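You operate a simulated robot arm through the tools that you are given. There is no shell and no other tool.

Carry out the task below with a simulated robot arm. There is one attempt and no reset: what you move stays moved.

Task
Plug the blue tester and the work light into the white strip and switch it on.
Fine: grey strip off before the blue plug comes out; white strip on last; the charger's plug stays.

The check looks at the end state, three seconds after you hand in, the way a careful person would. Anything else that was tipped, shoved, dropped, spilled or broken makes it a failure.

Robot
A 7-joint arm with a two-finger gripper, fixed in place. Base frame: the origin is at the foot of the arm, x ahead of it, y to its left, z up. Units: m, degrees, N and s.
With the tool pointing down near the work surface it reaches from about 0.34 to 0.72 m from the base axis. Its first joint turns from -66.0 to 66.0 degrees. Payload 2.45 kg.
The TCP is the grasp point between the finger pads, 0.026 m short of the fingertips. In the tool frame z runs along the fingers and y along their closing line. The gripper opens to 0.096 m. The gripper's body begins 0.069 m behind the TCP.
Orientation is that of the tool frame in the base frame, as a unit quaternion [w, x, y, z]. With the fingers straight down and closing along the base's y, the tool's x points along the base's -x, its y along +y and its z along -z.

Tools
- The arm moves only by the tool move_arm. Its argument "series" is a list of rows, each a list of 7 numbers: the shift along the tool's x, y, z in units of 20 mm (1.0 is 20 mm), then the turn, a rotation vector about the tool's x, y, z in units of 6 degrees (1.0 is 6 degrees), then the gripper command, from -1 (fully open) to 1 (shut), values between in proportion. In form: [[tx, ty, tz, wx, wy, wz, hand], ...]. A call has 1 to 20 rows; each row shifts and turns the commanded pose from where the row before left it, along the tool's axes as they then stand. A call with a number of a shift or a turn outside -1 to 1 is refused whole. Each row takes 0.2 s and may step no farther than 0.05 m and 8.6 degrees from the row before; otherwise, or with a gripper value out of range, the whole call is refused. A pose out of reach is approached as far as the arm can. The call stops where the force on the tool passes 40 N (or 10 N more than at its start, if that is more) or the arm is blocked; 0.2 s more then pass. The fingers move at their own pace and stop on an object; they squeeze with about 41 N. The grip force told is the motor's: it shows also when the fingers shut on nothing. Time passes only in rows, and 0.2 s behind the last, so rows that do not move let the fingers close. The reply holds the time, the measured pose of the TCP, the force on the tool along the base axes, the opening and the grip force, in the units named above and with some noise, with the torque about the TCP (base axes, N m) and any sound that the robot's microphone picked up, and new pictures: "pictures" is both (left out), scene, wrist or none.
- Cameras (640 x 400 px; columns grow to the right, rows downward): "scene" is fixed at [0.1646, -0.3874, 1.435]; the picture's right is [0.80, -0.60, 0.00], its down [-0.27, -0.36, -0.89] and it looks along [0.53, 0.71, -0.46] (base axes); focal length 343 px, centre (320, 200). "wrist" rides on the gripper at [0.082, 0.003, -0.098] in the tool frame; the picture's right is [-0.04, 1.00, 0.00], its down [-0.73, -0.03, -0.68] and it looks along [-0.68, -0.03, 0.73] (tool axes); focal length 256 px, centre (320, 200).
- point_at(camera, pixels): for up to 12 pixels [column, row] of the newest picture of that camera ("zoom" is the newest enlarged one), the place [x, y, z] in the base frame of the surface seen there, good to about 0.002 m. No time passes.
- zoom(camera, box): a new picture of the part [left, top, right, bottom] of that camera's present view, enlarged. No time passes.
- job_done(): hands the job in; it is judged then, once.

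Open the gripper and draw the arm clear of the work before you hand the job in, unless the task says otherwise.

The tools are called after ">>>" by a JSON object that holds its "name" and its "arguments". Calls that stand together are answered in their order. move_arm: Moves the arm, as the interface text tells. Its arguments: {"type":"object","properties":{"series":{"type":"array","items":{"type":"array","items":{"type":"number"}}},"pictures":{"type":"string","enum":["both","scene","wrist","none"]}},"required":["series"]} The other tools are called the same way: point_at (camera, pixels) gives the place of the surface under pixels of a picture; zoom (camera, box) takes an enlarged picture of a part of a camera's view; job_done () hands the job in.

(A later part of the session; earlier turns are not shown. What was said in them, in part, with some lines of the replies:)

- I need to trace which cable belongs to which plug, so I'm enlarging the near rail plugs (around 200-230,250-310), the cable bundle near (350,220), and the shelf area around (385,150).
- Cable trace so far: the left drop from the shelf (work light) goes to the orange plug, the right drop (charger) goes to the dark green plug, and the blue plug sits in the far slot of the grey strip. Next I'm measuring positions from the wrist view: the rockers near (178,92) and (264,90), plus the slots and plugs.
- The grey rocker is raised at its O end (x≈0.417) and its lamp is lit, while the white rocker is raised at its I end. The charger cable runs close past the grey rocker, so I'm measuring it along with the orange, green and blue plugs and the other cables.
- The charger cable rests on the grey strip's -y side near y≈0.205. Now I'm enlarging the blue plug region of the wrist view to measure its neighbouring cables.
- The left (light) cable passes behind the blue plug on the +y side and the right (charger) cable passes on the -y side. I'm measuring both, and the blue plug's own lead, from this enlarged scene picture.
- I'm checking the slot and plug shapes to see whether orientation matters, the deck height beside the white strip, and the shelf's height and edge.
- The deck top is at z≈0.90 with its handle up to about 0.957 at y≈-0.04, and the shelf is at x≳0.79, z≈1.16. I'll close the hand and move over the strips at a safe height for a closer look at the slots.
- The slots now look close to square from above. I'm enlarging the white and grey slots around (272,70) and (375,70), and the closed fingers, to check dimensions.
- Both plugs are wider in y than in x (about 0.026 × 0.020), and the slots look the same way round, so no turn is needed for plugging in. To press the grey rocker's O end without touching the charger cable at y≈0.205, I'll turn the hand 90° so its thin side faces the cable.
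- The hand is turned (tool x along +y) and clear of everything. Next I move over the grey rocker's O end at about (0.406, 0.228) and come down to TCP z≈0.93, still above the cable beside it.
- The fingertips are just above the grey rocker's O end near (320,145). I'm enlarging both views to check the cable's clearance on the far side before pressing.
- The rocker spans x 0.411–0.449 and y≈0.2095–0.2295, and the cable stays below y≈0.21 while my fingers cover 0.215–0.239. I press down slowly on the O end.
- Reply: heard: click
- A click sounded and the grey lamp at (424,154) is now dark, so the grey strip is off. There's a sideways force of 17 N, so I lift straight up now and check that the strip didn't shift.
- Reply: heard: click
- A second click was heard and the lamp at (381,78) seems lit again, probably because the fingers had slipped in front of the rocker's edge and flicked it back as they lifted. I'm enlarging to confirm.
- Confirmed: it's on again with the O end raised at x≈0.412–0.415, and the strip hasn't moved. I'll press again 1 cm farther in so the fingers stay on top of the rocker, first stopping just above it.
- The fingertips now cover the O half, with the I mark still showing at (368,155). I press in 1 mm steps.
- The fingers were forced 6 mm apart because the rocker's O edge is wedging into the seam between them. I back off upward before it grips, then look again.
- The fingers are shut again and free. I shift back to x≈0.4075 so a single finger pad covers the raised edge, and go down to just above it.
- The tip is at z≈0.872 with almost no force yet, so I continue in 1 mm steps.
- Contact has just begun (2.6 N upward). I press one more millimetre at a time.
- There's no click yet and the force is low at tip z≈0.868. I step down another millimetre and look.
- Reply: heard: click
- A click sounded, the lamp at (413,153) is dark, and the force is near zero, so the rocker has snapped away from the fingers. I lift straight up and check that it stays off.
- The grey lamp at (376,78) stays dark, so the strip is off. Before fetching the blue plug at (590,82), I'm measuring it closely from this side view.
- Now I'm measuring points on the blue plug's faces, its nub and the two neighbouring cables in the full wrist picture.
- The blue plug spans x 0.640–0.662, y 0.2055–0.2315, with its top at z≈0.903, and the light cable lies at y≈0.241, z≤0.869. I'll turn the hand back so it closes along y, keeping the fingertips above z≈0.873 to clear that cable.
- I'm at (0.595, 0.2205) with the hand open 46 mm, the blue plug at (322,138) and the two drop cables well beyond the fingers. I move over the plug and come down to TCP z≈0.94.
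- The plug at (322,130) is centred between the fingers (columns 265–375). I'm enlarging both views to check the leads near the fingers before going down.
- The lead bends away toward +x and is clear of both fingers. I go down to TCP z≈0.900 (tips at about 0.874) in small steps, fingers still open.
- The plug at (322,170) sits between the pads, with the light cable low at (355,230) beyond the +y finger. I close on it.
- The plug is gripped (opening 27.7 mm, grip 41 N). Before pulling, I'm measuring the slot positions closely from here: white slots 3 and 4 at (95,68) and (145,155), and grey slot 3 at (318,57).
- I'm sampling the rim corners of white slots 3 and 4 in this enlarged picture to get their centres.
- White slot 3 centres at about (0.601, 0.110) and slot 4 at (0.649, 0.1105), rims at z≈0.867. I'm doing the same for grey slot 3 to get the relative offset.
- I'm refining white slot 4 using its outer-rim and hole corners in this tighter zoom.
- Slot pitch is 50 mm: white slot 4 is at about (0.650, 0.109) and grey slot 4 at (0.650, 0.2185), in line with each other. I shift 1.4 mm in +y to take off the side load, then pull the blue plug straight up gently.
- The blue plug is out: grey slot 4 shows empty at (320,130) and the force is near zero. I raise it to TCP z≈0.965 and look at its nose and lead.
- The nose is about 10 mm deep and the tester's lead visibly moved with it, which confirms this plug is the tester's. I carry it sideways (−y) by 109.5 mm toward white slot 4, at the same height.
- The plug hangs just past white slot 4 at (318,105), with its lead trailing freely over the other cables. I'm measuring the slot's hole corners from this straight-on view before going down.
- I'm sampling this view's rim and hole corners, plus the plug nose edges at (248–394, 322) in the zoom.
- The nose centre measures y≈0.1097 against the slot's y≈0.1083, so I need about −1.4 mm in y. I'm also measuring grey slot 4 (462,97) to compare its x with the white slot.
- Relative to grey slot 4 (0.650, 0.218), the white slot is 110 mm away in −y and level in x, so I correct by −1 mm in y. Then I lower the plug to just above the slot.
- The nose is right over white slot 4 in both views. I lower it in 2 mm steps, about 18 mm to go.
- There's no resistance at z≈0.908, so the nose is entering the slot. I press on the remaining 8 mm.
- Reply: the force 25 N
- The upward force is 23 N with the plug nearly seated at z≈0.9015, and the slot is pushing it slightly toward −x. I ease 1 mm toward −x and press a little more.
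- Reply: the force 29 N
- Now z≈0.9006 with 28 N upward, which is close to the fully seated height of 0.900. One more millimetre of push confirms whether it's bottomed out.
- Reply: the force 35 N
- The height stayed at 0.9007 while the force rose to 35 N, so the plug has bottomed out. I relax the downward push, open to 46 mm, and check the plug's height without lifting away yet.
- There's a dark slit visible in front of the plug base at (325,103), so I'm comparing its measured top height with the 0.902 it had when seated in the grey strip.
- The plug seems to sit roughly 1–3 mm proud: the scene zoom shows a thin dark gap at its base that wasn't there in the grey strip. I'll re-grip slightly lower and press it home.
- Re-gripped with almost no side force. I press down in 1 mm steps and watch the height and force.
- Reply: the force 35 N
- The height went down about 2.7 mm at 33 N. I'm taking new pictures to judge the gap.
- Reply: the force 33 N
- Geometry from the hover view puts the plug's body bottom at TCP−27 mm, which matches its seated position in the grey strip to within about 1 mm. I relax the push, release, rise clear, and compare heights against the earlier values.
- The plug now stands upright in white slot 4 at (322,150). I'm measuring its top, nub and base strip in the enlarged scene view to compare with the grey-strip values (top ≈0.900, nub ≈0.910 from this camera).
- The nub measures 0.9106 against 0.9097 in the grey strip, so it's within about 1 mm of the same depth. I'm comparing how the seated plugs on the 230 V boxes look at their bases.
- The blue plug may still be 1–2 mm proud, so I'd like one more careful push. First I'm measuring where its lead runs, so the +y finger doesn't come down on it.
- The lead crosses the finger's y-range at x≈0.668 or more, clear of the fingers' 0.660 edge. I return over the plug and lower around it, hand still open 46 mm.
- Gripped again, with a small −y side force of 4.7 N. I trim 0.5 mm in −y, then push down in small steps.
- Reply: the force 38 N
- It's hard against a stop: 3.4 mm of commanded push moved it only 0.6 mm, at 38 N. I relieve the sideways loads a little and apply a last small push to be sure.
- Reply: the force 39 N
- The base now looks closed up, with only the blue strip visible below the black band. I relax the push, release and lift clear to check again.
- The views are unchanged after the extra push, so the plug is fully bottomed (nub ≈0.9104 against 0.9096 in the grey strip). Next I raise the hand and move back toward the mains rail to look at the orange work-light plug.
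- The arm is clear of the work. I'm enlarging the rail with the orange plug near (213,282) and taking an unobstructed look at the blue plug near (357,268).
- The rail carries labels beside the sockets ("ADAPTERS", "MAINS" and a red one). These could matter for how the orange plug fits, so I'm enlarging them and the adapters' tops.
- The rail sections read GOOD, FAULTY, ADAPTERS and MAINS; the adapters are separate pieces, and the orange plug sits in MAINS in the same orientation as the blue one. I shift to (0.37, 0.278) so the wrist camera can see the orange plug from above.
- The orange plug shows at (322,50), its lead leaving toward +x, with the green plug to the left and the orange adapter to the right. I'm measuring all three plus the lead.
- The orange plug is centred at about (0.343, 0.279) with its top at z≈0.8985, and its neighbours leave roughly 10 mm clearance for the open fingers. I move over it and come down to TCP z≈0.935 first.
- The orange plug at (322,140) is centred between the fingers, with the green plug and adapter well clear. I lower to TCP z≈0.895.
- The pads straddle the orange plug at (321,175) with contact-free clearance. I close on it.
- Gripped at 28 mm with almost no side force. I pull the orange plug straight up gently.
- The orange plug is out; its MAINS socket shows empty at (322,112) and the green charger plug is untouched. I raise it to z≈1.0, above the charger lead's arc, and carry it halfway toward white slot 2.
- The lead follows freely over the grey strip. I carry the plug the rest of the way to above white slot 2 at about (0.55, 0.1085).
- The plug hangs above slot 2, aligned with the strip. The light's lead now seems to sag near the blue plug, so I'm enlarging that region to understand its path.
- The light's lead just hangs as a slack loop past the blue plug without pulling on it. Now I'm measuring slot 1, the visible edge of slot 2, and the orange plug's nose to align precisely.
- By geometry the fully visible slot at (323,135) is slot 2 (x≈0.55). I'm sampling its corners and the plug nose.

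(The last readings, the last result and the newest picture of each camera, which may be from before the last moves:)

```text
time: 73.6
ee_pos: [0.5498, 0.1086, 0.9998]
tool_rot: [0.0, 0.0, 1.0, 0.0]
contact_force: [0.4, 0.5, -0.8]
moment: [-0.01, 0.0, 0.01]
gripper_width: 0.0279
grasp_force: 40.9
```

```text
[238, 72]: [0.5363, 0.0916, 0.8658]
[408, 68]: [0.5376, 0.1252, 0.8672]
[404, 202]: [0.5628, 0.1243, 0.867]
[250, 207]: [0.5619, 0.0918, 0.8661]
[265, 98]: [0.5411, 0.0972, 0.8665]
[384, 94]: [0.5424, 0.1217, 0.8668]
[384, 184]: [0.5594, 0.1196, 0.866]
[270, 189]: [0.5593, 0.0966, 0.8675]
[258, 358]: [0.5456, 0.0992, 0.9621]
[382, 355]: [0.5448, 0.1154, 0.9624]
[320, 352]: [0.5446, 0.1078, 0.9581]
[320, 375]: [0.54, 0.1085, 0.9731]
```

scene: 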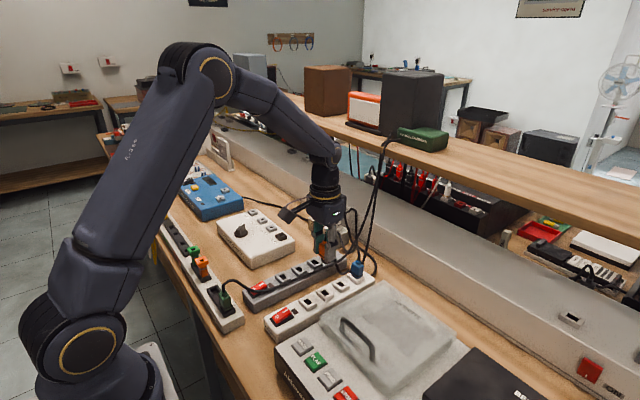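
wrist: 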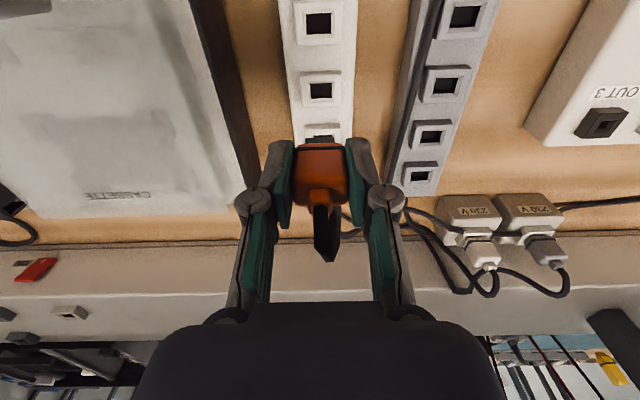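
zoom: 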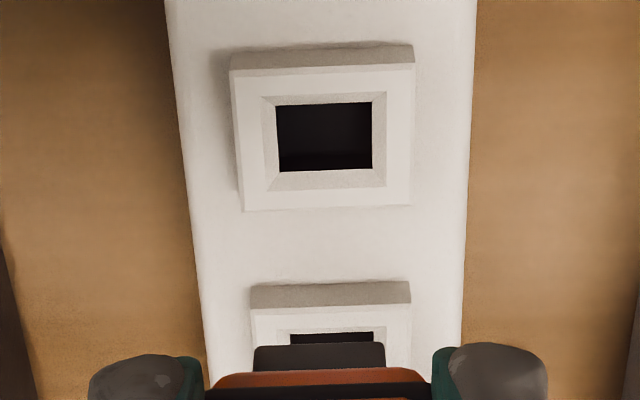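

Slot 2 is at (0.550, 0.1085) and the nose at y≈0.1073, with its front face at x=0.545. I trim +0.6 mm in y and −0.7 mm in x, then lower to just above the slot.

>>> {"name": "move_arm", "arguments": {"series": [[0.035, 0.03, 0, 0, 0, 0, 1], [0, 0, 0.7, 0, 0, 0, 1], [0, 0, 0.8, 0, 0, 0, 1], [0, 0, 0.8, 0, 0, 0, 1], [0, 0, 0.8, 0, 0, 0, 1], [0, 0, 0.7, 0, 0, 0, 1], [0, 0, 0.4, 0, 0, 0, 1], [0, 0, 0, 0, 0, 0, 1]], "pictures": "both"}}

>>> {"name": "zoom", "arguments": {"camera": "scene", "box": [290, 215, 380, 305]}}

>>> {"name": "zoom", "arguments": {"camera": "wrist", "box": [240, 90, 400, 210]}}

```text
time: 75.4
ee_pos: [0.5486, 0.109, 0.9154]
tool_rot: [0.0, 0.0, 1.0, 0.0]
contact_force: [-1.0, 0.0, -1.1]
moment: [0.03, 0.0, -0.02]
gripper_width: 0.0278
grasp_force: 40.4
```

scene: 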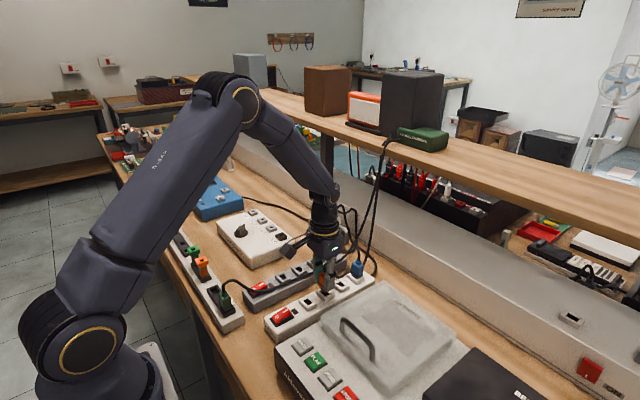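
wrist: 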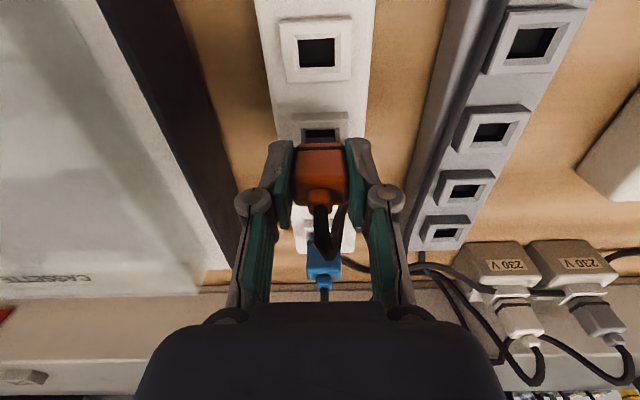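

```text
4.44 times, centred on (335, 260) of scene
```

zoom: 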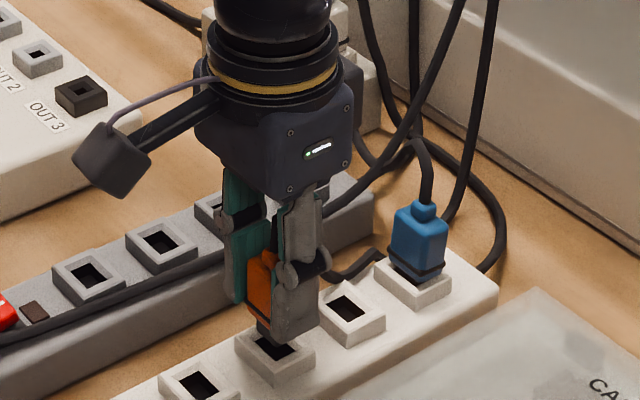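

```text
3.33 times, centred on (320, 150) of wrist
```

zoom: 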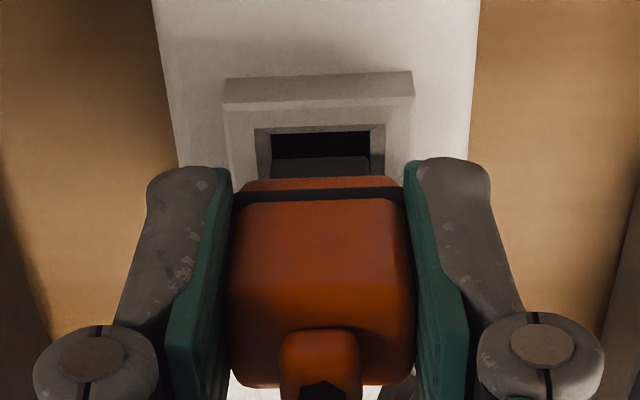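

The nose lines up with the slot 2 hole in both views (columns 270–370 of the zoom). I lower in 2 mm steps.

>>> {"name": "move_arm", "arguments": {"series": [[0, 0, 0.1, 0, 0, 0, 1], [0, 0, 0.1, 0, 0, 0, 1], [0, 0, 0.1, 0, 0, 0, 1], [0, 0, 0.1, 0, 0, 0, 1], [0, 0, 0.1, 0, 0, 0, 1], [0, 0, 0, 0, 0, 0, 1]], "pictures": "wrist"}}

>>> {"name": "zoom", "arguments": {"camera": "wrist", "box": [240, 90, 400, 210]}}

```text
time: 76.8
ee_pos: [0.5487, 0.1088, 0.9058]
tool_rot: [0.0, 0.0, 1.0, -0.001]
contact_force: [-0.1, 1.1, 0.0]
moment: [0.06, 0.01, 0.04]
gripper_width: 0.0279
grasp_force: 40.7
```

wrist: 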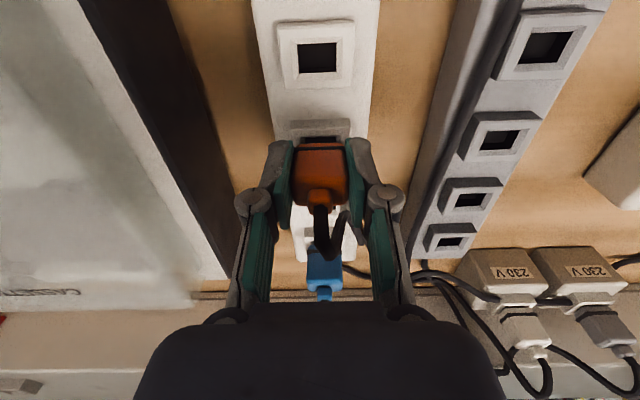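

```text
3.33 times, centred on (320, 150) of wrist
```

zoom: 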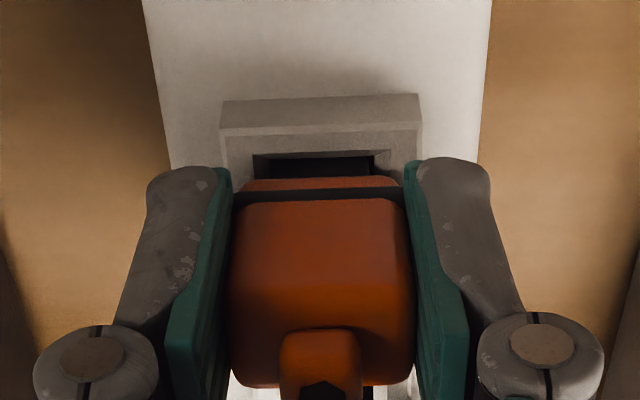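

There's no resistance yet at z≈0.906. I continue toward the expected seat at about 0.898.

>>> {"name": "move_arm", "arguments": {"series": [[0, 0, 0.1, 0, 0, 0, 1], [0, 0, 0.1, 0, 0, 0, 1], [0, 0, 0.1, 0, 0, 0, 1], [0, 0, 0.05, 0, 0, 0, 1], [0, 0, 0, 0, 0, 0, 1]], "pictures": "none"}}

```text
time: 78.0
ee_pos: [0.5486, 0.1088, 0.8989]
tool_rot: [0.001, 0.0, 1.0, 0.0]
contact_force: [-7.3, 1.4, 23.8]
moment: [0.07, 0.18, 0.01]
gripper_width: 0.0278
grasp_force: 41.0
```

Resistance of 24 N begins, with the same small −x push as before. I ease 0.8 mm toward −x and push a little further.

>>> {"name": "move_arm", "arguments": {"series": [[0.04, 0, 0, 0, 0, 0, 1], [0, 0, 0.04, 0, 0, 0, 1], [0, 0, 0.04, 0, 0, 0, 1], [0, 0, 0, 0, 0, 0, 1]], "pictures": "both"}}

>>> {"name": "zoom", "arguments": {"camera": "wrist", "box": [240, 90, 400, 210]}}

>>> {"name": "zoom", "arguments": {"camera": "scene", "box": [305, 240, 375, 310]}}

```text
time: 79.0
ee_pos: [0.5498, 0.1092, 0.8995]
tool_rot: [0.002, 0.0, 1.0, 0.001]
contact_force: [-4.6, 3.8, 38.3]
moment: [0.15, 0.04, 0.0]
gripper_width: 0.028
grasp_force: 40.8
```

scene: 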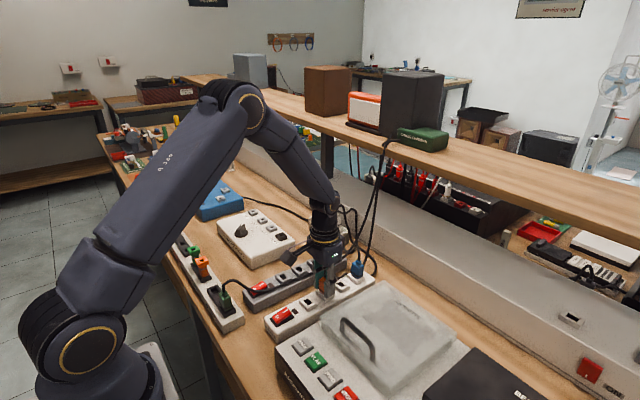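
wrist: 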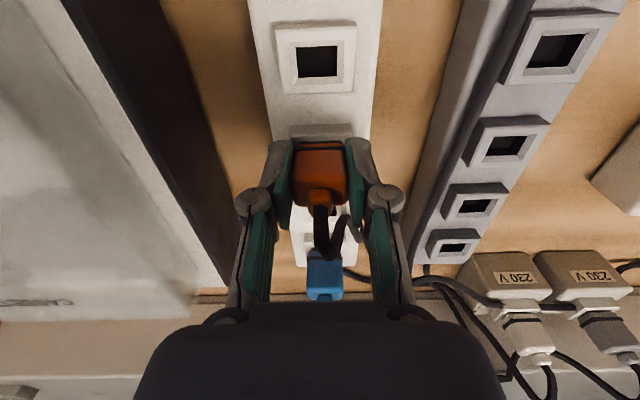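

```text
3.33 times, centred on (320, 150) of wrist
```

zoom: 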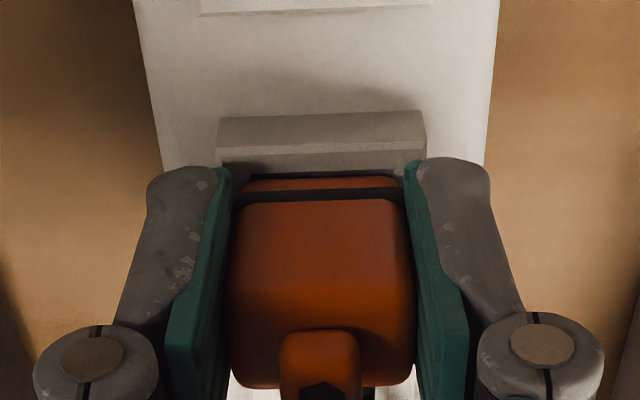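

```text
5.71 times, centred on (340, 275) of scene
```

zoom: 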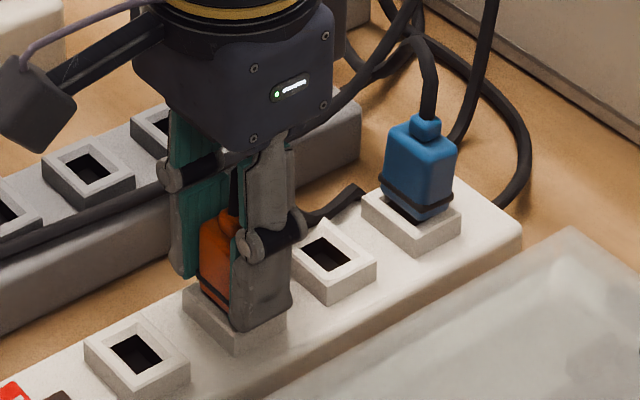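

It's hard against the stop at 38 N and z≈0.8995, with only a hairline slit at the base. I relax the push, release, and lift clear to compare both plugs side by side.

>>> {"name": "move_arm", "arguments": {"series": [[0, 0, -0.08, 0, 0, 0, 1], [0, 0, -0.09, 0, 0, 0, 1], [0, 0, 0, 0, 0, 0, 0.3], [0, 0, 0, 0, 0, 0, 0.04], [0, 0, 0, 0, 0, 0, 0.04], [0, 0, -0.3, 0, 0, 0, 0.04], [0, 0, -0.5, 0, 0, 0, 0.04], [0, 0, -0.8, 0, 0, 0, 0.04], [0, 0, -0.8, 0, 0, 0, 0.04], [0, 0, -0.8, 0, 0, 0, 0.04], [0, 0, -0.8, 0, 0, 0, 0.04], [0.9, 0, -0.6, 0, 0, 0, 0.04], [0.9, 0, -0.6, 0, 0, 0, 0.04], [0.9, 0, 0, 0, 0, 0, 0.04], [0, 0, 0, 0, 0, 0, 0.04]], "pictures": "both"}}

>>> {"name": "zoom", "arguments": {"camera": "scene", "box": [300, 225, 390, 315]}}

>>> {"name": "zoom", "arguments": {"camera": "wrist", "box": [260, 40, 390, 190]}}

```text
time: 82.2
ee_pos: [0.4943, 0.1076, 1.0027]
tool_rot: [0.0, 0.001, 1.0, 0.0]
contact_force: [-0.6, -0.6, -0.1]
moment: [0.01, 0.06, -0.01]
gripper_width: 0.0461
grasp_force: 0.1
```

scene: 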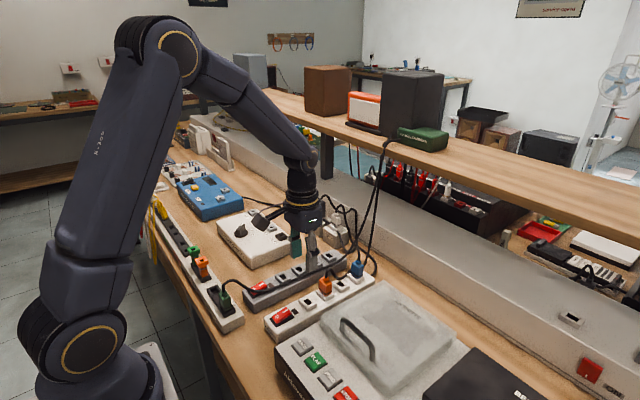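
wrist: 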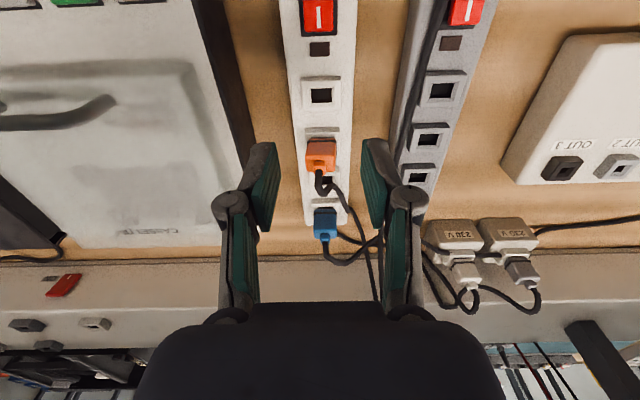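

```text
4.44 times, centred on (345, 270) of scene
```

zoom: 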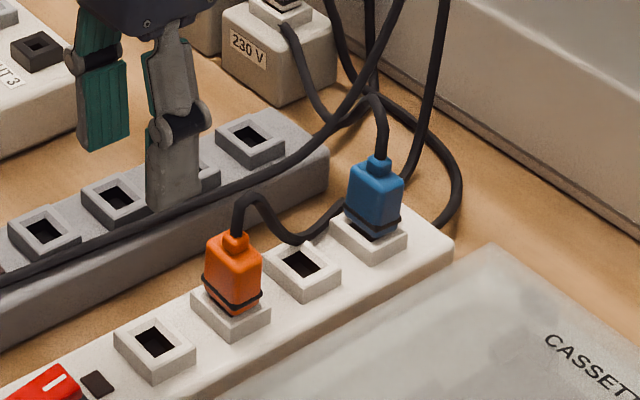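

```text
2.67 times, centred on (325, 115) of wrist
```

zoom: 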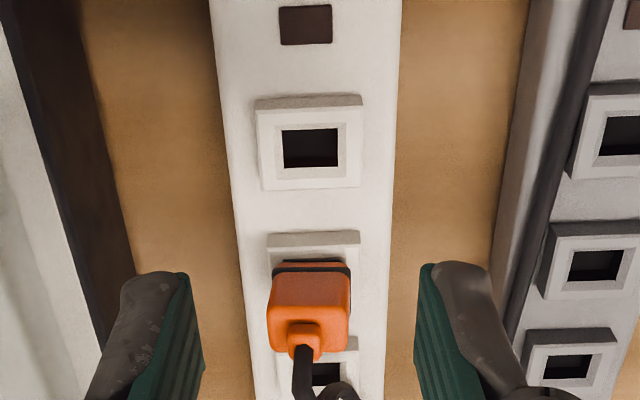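

The two plugs stand next to each other in the white strip at (325,285) and (357,268). I'm enlarging each strongly to compare how deeply they sit.

>>> {"name": "zoom", "arguments": {"camera": "scene", "box": [308, 265, 348, 305]}}

>>> {"name": "point_at", "arguments": {"camera": "zoom", "pixels": [[270, 190], [330, 190], [300, 205], [295, 150], [285, 140], [315, 145], [260, 290], [290, 320], [330, 300], [290, 270], [200, 270], [290, 370]]}}

>>> {"name": "zoom", "arguments": {"camera": "scene", "box": [338, 250, 378, 290]}}

```text
10.00 times, centred on (328, 285) of scene
```

zoom: 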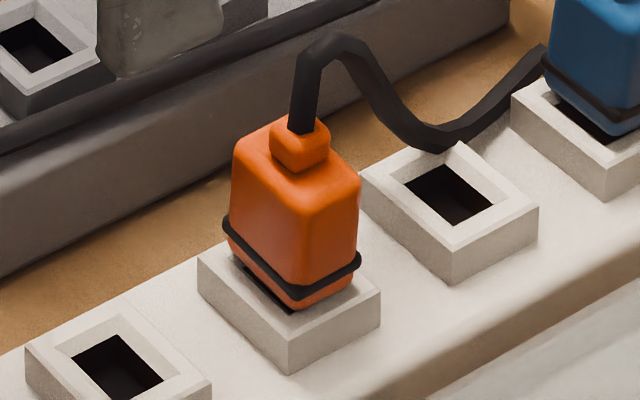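

```text
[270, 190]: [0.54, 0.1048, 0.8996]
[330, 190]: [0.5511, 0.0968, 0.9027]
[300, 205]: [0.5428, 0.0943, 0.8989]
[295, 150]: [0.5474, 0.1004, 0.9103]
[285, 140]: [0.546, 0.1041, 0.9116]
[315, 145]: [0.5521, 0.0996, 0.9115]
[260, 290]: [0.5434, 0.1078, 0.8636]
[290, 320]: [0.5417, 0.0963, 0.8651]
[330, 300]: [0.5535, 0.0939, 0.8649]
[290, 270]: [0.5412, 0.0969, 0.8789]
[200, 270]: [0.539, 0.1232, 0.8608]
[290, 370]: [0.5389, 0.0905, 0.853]
```

```text
10.00 times, centred on (358, 270) of scene
```

zoom: 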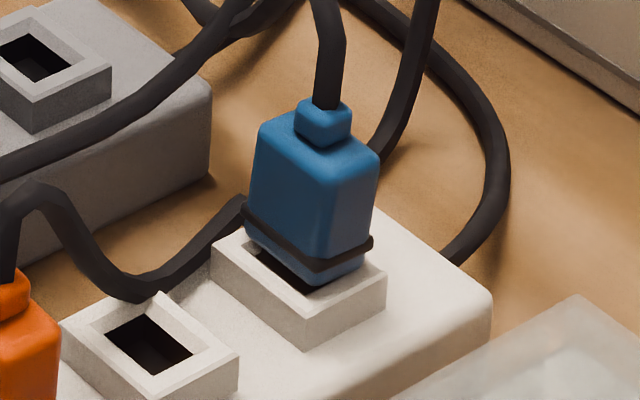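

Orange (top≈0.900, nub≈0.911) and blue (nub≈0.910) read the same height within noise, but blue's slit looks larger. I'm sampling down blue's front bottom corner to find its exact base height.

>>> {"name": "point_at", "arguments": {"camera": "zoom", "pixels": [[322, 250], [322, 260], [322, 270], [322, 276], [322, 282], [322, 288], [322, 300], [250, 225], [250, 240], [255, 250], [275, 265], [300, 285]]}}

>>> {"name": "point_at", "arguments": {"camera": "zoom", "pixels": [[322, 105], [322, 115], [310, 110], [335, 112], [275, 130], [355, 150], [322, 165], [300, 150], [345, 158], [290, 140], [365, 245], [355, 265]]}}

>>> {"name": "zoom", "arguments": {"camera": "scene", "box": [308, 265, 348, 305]}}

>>> {"name": "point_at", "arguments": {"camera": "zoom", "pixels": [[300, 280], [300, 290], [300, 297], [300, 303], [300, 309], [300, 316], [300, 328], [240, 240], [240, 255], [255, 275], [275, 295], [290, 310]]}}

>>> {"name": "point_at", "arguments": {"camera": "zoom", "pixels": [[300, 124], [300, 135], [288, 130], [314, 132], [252, 150], [335, 172], [300, 187], [278, 170], [325, 180], [265, 160], [350, 268], [340, 290]]}}

```text
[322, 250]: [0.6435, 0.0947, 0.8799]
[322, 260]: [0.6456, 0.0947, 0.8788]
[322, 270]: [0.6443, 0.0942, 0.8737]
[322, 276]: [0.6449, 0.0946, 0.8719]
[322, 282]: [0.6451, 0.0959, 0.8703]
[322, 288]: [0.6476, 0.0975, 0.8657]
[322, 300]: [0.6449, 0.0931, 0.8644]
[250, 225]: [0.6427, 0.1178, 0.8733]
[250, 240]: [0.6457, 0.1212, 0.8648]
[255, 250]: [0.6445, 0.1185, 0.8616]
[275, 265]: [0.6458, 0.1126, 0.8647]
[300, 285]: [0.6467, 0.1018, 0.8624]
```

```text
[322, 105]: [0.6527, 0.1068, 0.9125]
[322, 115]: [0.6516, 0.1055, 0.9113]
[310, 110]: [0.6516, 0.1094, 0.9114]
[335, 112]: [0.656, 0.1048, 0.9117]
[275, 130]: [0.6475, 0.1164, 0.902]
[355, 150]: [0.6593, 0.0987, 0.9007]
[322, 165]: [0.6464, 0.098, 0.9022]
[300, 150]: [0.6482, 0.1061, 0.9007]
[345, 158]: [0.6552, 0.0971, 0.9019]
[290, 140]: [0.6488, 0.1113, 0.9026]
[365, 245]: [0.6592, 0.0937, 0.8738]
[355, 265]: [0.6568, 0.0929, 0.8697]
```

```text
10.00 times, centred on (328, 285) of scene
```

zoom: 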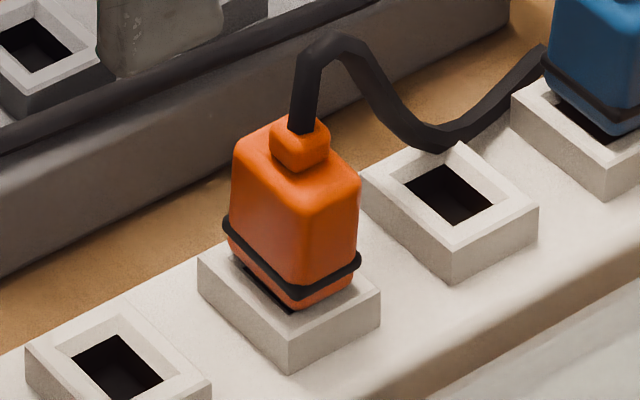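

```text
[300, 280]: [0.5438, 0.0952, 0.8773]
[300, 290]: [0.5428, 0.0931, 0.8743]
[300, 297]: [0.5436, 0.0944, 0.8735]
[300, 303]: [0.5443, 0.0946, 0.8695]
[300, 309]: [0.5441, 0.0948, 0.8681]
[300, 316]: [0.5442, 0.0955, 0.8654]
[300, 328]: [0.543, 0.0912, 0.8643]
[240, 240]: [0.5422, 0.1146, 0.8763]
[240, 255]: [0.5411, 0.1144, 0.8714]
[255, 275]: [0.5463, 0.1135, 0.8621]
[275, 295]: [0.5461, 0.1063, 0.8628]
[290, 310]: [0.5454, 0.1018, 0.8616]
```

```text
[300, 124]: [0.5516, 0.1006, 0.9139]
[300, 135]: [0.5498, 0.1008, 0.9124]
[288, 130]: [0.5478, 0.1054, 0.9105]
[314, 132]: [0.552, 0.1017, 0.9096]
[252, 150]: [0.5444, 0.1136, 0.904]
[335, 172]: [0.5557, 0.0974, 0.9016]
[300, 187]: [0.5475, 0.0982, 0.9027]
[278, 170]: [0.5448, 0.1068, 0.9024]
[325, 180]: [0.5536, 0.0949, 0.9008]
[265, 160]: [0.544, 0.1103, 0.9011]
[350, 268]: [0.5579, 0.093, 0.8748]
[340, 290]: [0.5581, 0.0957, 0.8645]
```

Both plugs measure the same height (tops at about 0.902) and matched hard stops, so both are seated. Now for the white rocker: I close the hand, move to about (0.450, 0.1095) over its raised I end, and stop just above it.

>>> {"name": "move_arm", "arguments": {"series": [[0.74, 0.02, 0, 0, 0, 0, 1], [0.74, 0, 0, 0, 0, 0, 1], [0.74, 0, 0, 0, 0, 0, 1], [0, 0, 0, 0, 0, 0, 1], [0, 0, 0.7, 0, 0, 0, 1], [0, 0, 0.7, 0, 0, 0, 1], [0, 0, 0.7, 0, 0, 0, 1], [0, 0, 0.7, 0, 0, 0, 1], [0, 0, 0.4, 0, 0, 0, 1], [0, 0, 0, 0, 0, 0, 1]], "pictures": "both"}}

>>> {"name": "zoom", "arguments": {"camera": "wrist", "box": [240, 60, 400, 220]}}

>>> {"name": "zoom", "arguments": {"camera": "scene", "box": [240, 230, 360, 350]}}

```text
time: 84.4
ee_pos: [0.4496, 0.1093, 0.9401]
tool_rot: [0.0, 0.0, 1.0, 0.0]
contact_force: [0.4, 0.6, 0.3]
moment: [-0.01, -0.01, 0.01]
gripper_width: 0.0
grasp_force: 28.6
```

scene: 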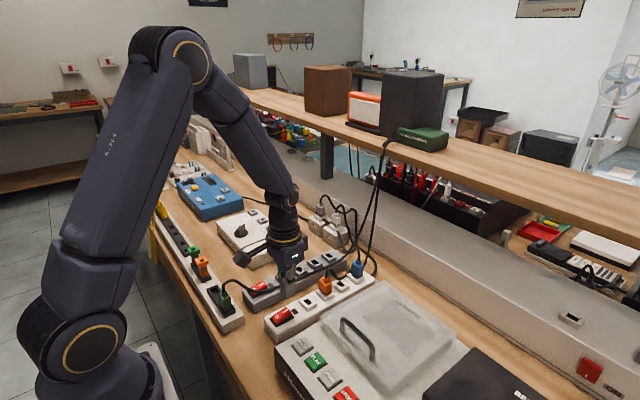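
wrist: 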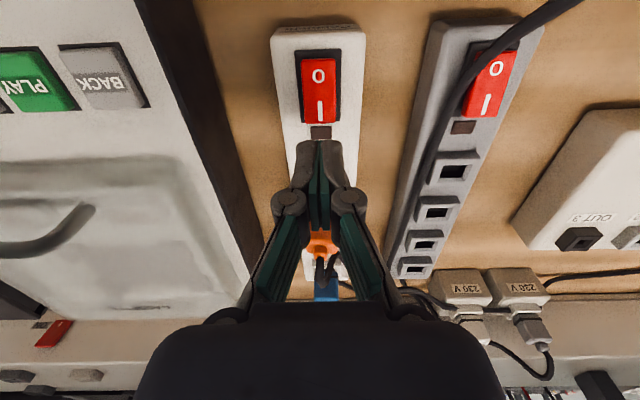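

```text
2.50 times, centred on (320, 140) of wrist
```

zoom: 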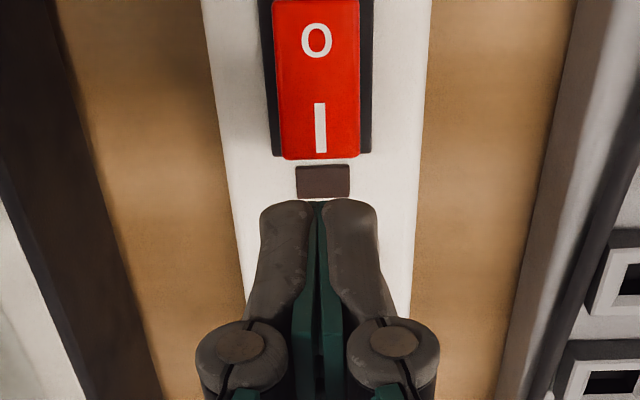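

```text
3.33 times, centred on (300, 290) of scene
```

zoom: 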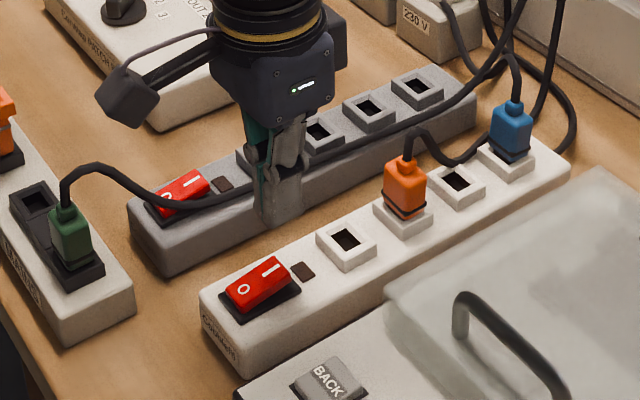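

The closed fingers are above the area just past the white rocker at (320,90). I'm measuring the rocker's edges to choose the press point.

>>> {"name": "point_at", "arguments": {"camera": "wrist", "pixels": [[307, 120], [332, 120], [320, 118], [320, 122], [320, 100], [320, 75], [305, 66], [334, 64], [320, 62], [303, 122], [338, 118], [320, 132]]}}

```text
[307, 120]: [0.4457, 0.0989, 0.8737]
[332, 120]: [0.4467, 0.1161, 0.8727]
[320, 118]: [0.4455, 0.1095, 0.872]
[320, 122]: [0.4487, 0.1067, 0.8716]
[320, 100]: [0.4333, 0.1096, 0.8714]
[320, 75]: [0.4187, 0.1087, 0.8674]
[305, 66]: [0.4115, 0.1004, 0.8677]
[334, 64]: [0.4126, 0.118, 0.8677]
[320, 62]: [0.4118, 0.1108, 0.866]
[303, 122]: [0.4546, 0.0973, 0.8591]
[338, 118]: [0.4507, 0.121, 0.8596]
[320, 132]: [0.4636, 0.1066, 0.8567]
```

The I edge is at x≈0.448, z≈0.8735, and my fingers (x 0.438–0.462) cover it well with nothing else near. I lower to just above it.

>>> {"name": "move_arm", "arguments": {"series": [[0, 0, 0.5, 0, 0, 0, 1], [0, 0, 0.5, 0, 0, 0, 1], [0, 0, 0.5, 0, 0, 0, 1], [0, 0, 0.4, 0, 0, 0, 1], [0, 0, 0, 0, 0, 0, 1]], "pictures": "wrist"}}

```text
time: 85.6
ee_pos: [0.449, 0.1085, 0.9025]
tool_rot: [0.0, 0.0, 1.0, 0.0]
contact_force: [-0.4, -0.4, -0.2]
moment: [0.03, 0.0, -0.02]
gripper_width: 0.0
grasp_force: 28.9
```

wrist: 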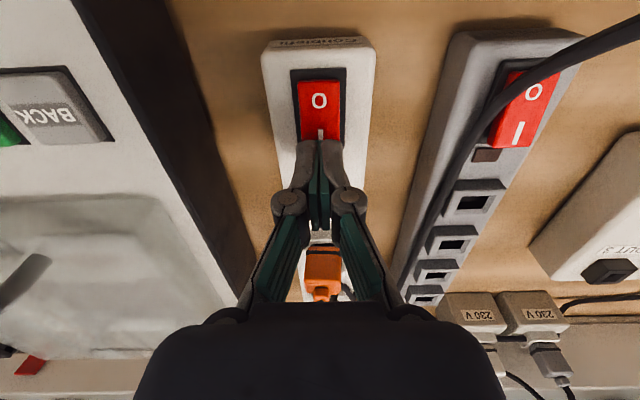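

The fingertips are over the I end with the O mark still visible at (319,100). I press in 1 mm steps and listen for the click.

>>> {"name": "move_arm", "arguments": {"series": [[0, 0, 0.05, 0, 0, 0, 1], [0, 0, 0.05, 0, 0, 0, 1], [0, 0, 0.05, 0, 0, 0, 1], [0, 0, 0.05, 0, 0, 0, 1], [0, 0, 0, 0, 0, 0, 1]], "pictures": "none"}}

```text
time: 86.8
ee_pos: [0.4494, 0.1102, 0.8985]
tool_rot: [0.0, 0.0, 1.0, 0.0]
contact_force: [0.8, 0.7, -0.5]
moment: [0.01, -0.01, 0.0]
gripper_width: 0.0
grasp_force: 28.6
```

There's no contact force or click yet at tip z≈0.8725. I continue in 1 mm steps.

>>> {"name": "move_arm", "arguments": {"series": [[0, 0, 0.05, 0, 0, 0, 1], [0, 0, 0.05, 0, 0, 0, 1], [0, 0, 0, 0, 0, 0, 1]], "pictures": "none"}}

```text
time: 87.6
ee_pos: [0.4503, 0.1098, 0.8959]
tool_rot: [0.0, 0.0, 1.0, 0.0]
contact_force: [-1.7, 0.1, 0.9]
moment: [0.02, 0.05, 0.0]
gripper_width: 0.006
grasp_force: 29.3
```

The fingers spread 6 mm as both tips met the rocker, like the second grey press; only a one-finger contact behaved cleanly. I back up 6 mm and shift +8 mm in y so a single finger presses the rocker.

>>> {"name": "move_arm", "arguments": {"series": [[0, 0, -0.15, 0, 0, 0, 1], [0, 0, -0.25, 0, 0, 0, 1], [0, 0.4, 0, 0, 0, 0, 1], [0, 0, 0, 0, 0, 0, 1], [0, 0, 0, 0, 0, 0, 1]], "pictures": "both"}}

>>> {"name": "zoom", "arguments": {"camera": "wrist", "box": [240, 60, 400, 220]}}

>>> {"name": "zoom", "arguments": {"camera": "scene", "box": [240, 240, 340, 340]}}

```text
time: 88.8
ee_pos: [0.4503, 0.1176, 0.9048]
tool_rot: [-0.001, 0.0, 1.0, -0.001]
contact_force: [0.8, 0.1, 0.6]
moment: [-0.02, 0.03, 0.02]
gripper_width: 0.0
grasp_force: 28.5
```

scene: 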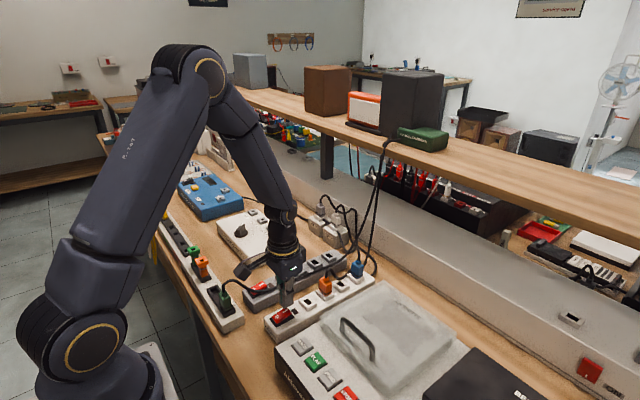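
wrist: 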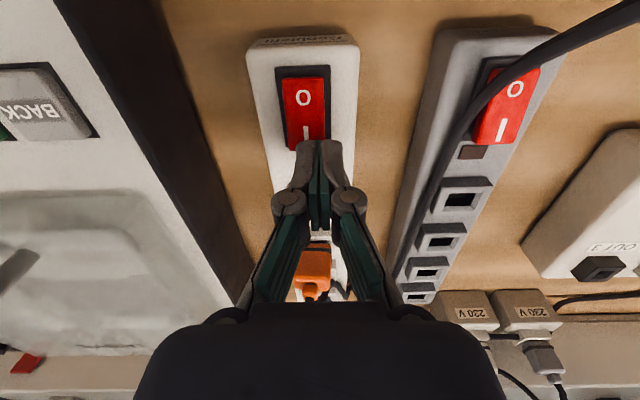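

```text
2.50 times, centred on (320, 140) of wrist
```

zoom: 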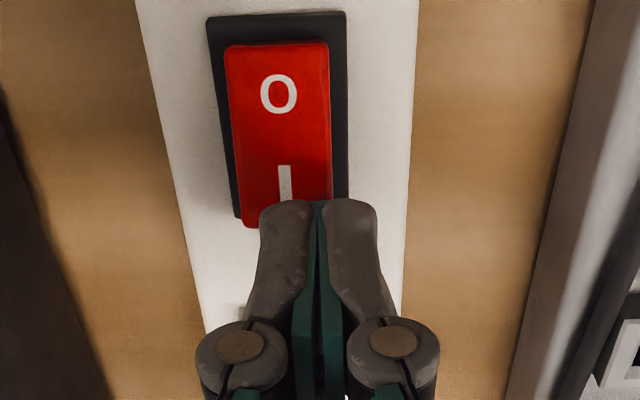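

```text
4.00 times, centred on (290, 290) of scene
```

zoom: 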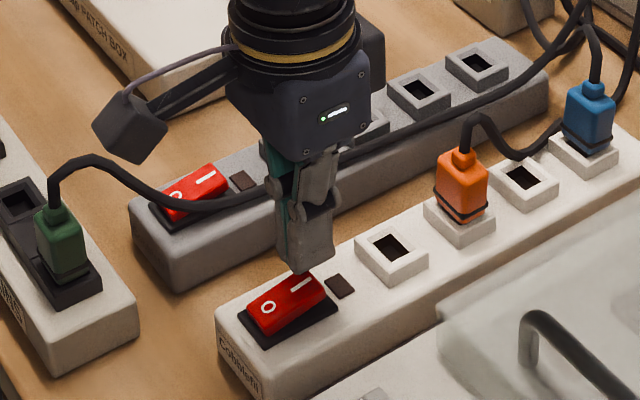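

The rocker's right edge still extends about 3 mm past the finger seam, so I shift 4 mm more in +y and then lower in small steps.

>>> {"name": "move_arm", "arguments": {"series": [[0, 0.2, 0, 0, 0, 0, 1], [0, 0, 0.15, 0, 0, 0, 1], [0, 0, 0.1, 0, 0, 0, 1], [0, 0, 0.05, 0, 0, 0, 1], [0, 0, 0.05, 0, 0, 0, 1], [0, 0, 0, 0, 0, 0, 1]], "pictures": "wrist"}}

```text
time: 90.2
ee_pos: [0.4502, 0.122, 0.8972]
tool_rot: [0.0, 0.0, 1.0, 0.001]
contact_force: [1.0, 0.3, -0.3]
moment: [-0.02, 0.0, 0.0]
gripper_width: 0.0
grasp_force: 28.3
```

wrist: 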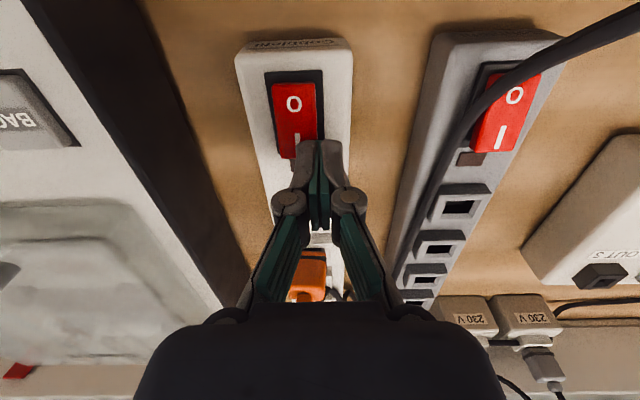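

Only the −y finger is over the rocker's I end now, and there's no contact yet. I continue in 1 mm steps.

>>> {"name": "move_arm", "arguments": {"series": [[0, 0, 0.05, 0, 0, 0, 1], [0, 0, 0.05, 0, 0, 0, 1], [0, 0, 0, 0, 0, 0, 1]], "pictures": "none"}}

```text
time: 91.0
ee_pos: [0.4501, 0.1218, 0.8951]
tool_rot: [-0.001, 0.0, 1.0, 0.0]
contact_force: [0.8, -0.8, 0.9]
moment: [-0.01, -0.02, 0.0]
gripper_width: 0.0002
grasp_force: 28.1
```

The fingers stay shut and contact is light (about 1 N) at tip z≈0.869. Two more 1 mm steps.

>>> {"name": "move_arm", "arguments": {"series": [[0, 0, 0.05, 0, 0, 0, 1], [0, 0, 0, 0, 0, 0, 1]], "pictures": "none"}}

```text
time: 91.6
ee_pos: [0.4492, 0.1216, 0.8935]
tool_rot: [0.0, -0.001, 1.0, -0.001]
contact_force: [0.1, -0.4, 1.5]
moment: [-0.02, -0.02, 0.01]
gripper_width: 0.0001
grasp_force: 27.9
```

Still no click at tip z≈0.8675, so I go another millimetre and take a picture.

>>> {"name": "move_arm", "arguments": {"series": [[0, 0, 0.05, 0, 0, 0, 1], [0, 0, 0, 0, 0, 0, 1]], "pictures": "wrist"}}

```text
time: 92.2
ee_pos: [0.4501, 0.1209, 0.8926]
tool_rot: [0.0, 0.0, 1.0, 0.0]
contact_force: [0.3, -0.7, 0.4]
moment: [-0.01, -0.03, 0.01]
gripper_width: 0.0
grasp_force: 28.9
heard: click
```

wrist: 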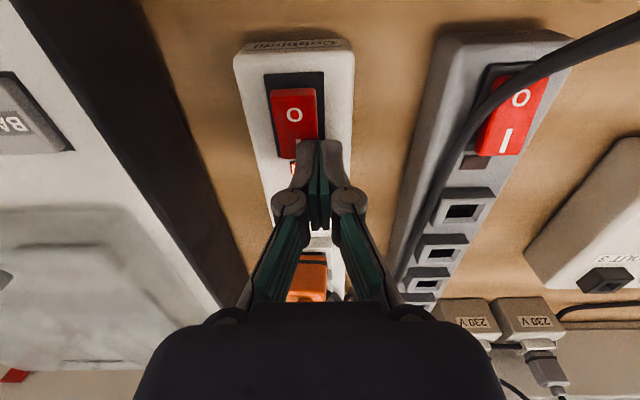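

A click sounded and the rocker now tips toward I. I lift straight up and check that the lamp stays lit.

>>> {"name": "move_arm", "arguments": {"series": [[0, 0, -0.2, 0, 0, 0, 1], [0, 0, -0.5, 0, 0, 0, 1], [0, 0, -0.9, 0, 0, 0, 1], [0, 0, -0.9, 0, 0, 0, 1], [0, 0, -0.9, 0, 0, 0, 1], [0, 0, -0.9, 0, 0, 0, 1], [0, 0, -0.9, 0, 0, 0, 1], [0, 0, -0.9, 0, 0, 0, 1], [0, 0, 0, 0, 0, 0, 1]], "pictures": "both"}}

>>> {"name": "zoom", "arguments": {"camera": "wrist", "box": [240, 0, 480, 180]}}

>>> {"name": "zoom", "arguments": {"camera": "scene", "box": [230, 225, 390, 345]}}

>>> {"name": "zoom", "arguments": {"camera": "scene", "box": [320, 60, 460, 170]}}

>>> {"name": "zoom", "arguments": {"camera": "scene", "box": [160, 150, 270, 240]}}

```text
time: 94.2
ee_pos: [0.4497, 0.1218, 1.0148]
tool_rot: [0.001, 0.0, 1.0, 0.0]
contact_force: [0.5, -0.3, -0.6]
moment: [0.0, -0.01, -0.03]
gripper_width: 0.0001
grasp_force: 28.6
```

scene: 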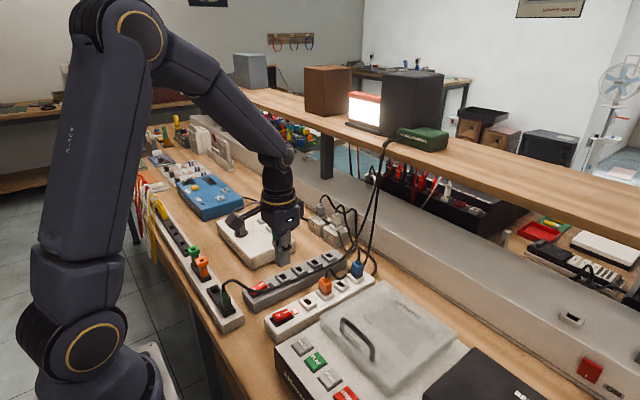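
wrist: 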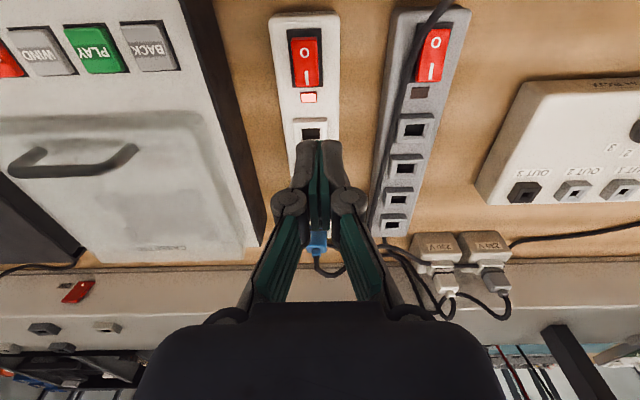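

```text
2.22 times, centred on (360, 90) of wrist
```

zoom: 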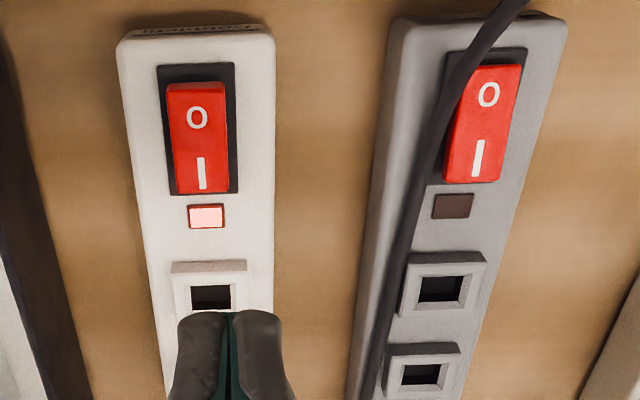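

```text
3.33 times, centred on (310, 285) of scene
```

zoom: 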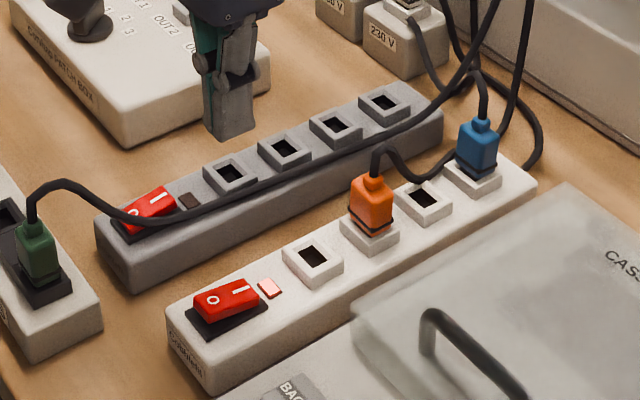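

```text
3.64 times, centred on (390, 115) of scene
```

zoom: 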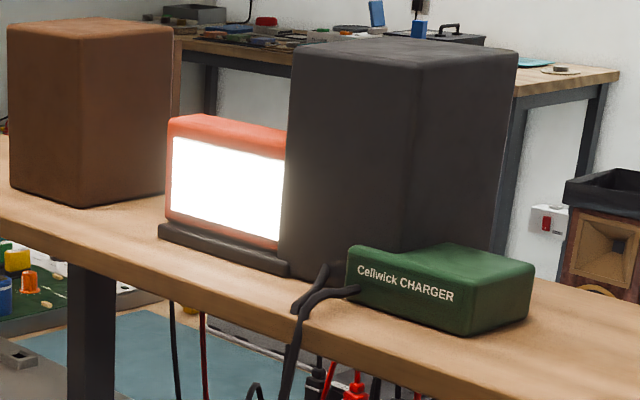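

```text
4.44 times, centred on (215, 195) of scene
```

zoom: 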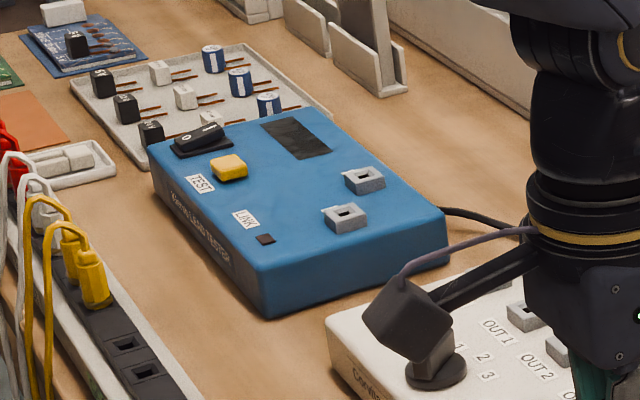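

The work light on the shelf is now glowing, the white lamp at (308,97) is lit, and the grey lamp stays dark. Blue and orange measure the same height, and the charger's plug is untouched. I open the hand and withdraw upward and back, clear of the work.

>>> {"name": "move_arm", "arguments": {"series": [[0, 0, -0.9, 0, 0, 0, 1], [0, 0, -0.9, 0, 0, 0, 1], [0, 0, -0.9, 0, 0, 0, 1], [0, 0, -0.9, 0, 0, 0, 0.5], [0, 0, -0.9, 0, 0, 0, 0], [0.25, 0.85, 0, 0, 0, 0, -0.5], [0.25, 0.85, 0, 0, 0, 0, -1], [0.25, 0.85, 0, 0, 0, 0, -1], [0.25, 0.85, 0, 0, 0, 0, -1], [0.25, 0.85, 0, 0, 0, 0, -1], [0.25, 0.85, 0, 0, 0, 0, -1], [0.25, 0.85, 0, 0, 0, 0, -1], [0.25, 0.85, 0, 0, 0, 0, -1], [0.25, 0.85, 0, 0, 0, 0, -1], [0.25, 0.75, 0, 0, 0, 0, -1], [0, 0, 0, 0, 0, 0, -1]], "pictures": "both"}}

>>> {"name": "zoom", "arguments": {"camera": "scene", "box": [180, 200, 400, 350]}}

>>> {"name": "zoom", "arguments": {"camera": "wrist", "box": [140, 0, 480, 240]}}

```text
time: 97.6
ee_pos: [0.3985, 0.2891, 1.107]
tool_rot: [-0.001, 0.0, 1.0, 0.001]
contact_force: [-0.1, -0.3, 0.6]
moment: [-0.01, 0.01, 0.0]
gripper_width: 0.0959
grasp_force: 0.0
```

scene: 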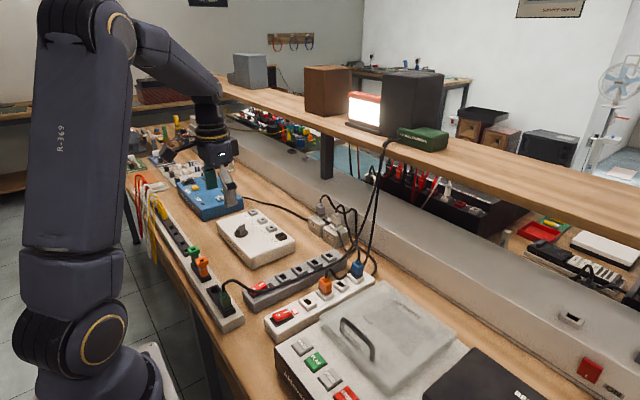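
wrist: 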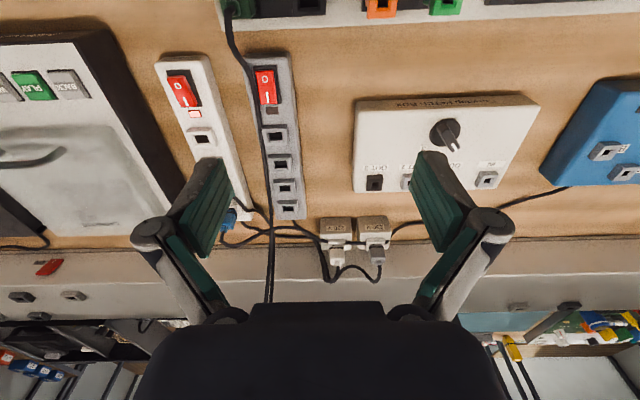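

```text
2.67 times, centred on (290, 275) of scene
```

zoom: 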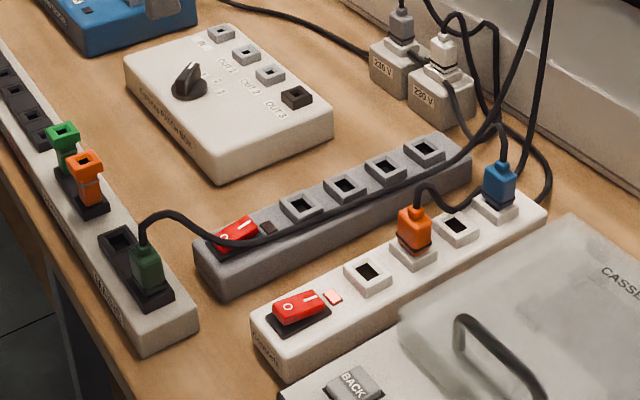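

```text
1.67 times, centred on (310, 120) of wrist
```

zoom: 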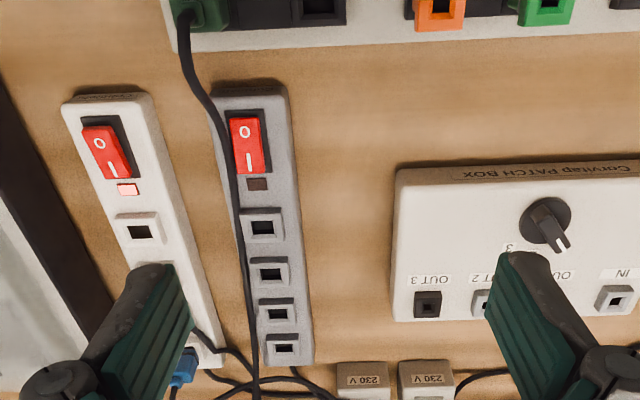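

Everything is in its end state, with the arm back at its start position and the hand open. I take one last close look at the two plugs before handing in.

>>> {"name": "zoom", "arguments": {"camera": "scene", "box": [310, 250, 380, 310]}}

>>> {"name": "point_at", "arguments": {"camera": "zoom", "pixels": [[170, 170], [195, 175], [180, 190], [183, 155], [415, 75], [445, 80], [430, 95], [432, 60], [195, 265], [440, 165], [160, 215], [410, 120]]}}

```text
6.67 times, centred on (345, 280) of scene
```

zoom: 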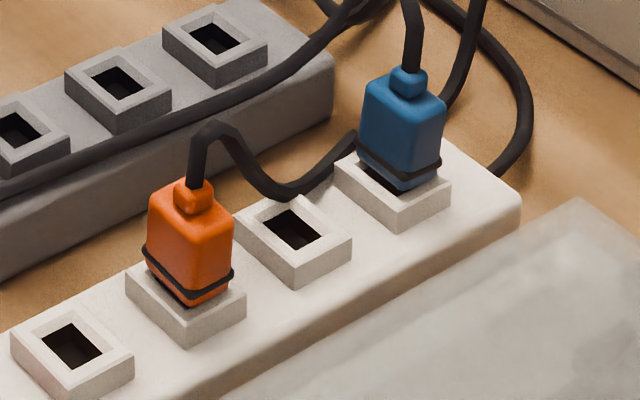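

```text
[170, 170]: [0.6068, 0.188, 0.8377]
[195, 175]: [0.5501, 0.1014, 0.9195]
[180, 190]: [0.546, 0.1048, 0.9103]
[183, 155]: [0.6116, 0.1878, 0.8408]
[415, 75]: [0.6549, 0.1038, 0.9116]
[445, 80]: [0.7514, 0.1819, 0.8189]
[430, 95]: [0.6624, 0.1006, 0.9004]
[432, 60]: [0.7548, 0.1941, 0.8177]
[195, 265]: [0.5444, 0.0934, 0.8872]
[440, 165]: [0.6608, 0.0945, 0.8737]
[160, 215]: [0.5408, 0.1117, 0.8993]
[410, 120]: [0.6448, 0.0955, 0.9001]
```

Both plugs sit upright at the same height (nubs at 0.910 and 0.912, tops at 0.899 and 0.900). The white strip is on with the work light glowing, the grey strip is off, and the charger's plug is still in place. I hand the job in.

>>> {"name": "job_done", "arguments": {}}

```text
The job is handed in.
```

The blue tester and the work light are both plugged into the white strip, and the strip is switched on. Its lamp is lit and the work light on the shelf is glowing.

- **Order:** I switched the grey strip off before pulling the blue plug, and switched the white strip on last. My first press on the grey switch flicked back on as I lifted, so I pressed it again and checked it stayed off.
- **Tester:** I didn't turn the tester itself on, so I have no direct sign that it is getting power. Its plug sits at the same height as the work light's plug, which is working.
- **Charger and surroundings:** the charger's plug stayed in its socket. In the last pictures nothing else looks moved or knocked over.
- **Arm:** the gripper is open and the arm is back where it started, clear of the bench.
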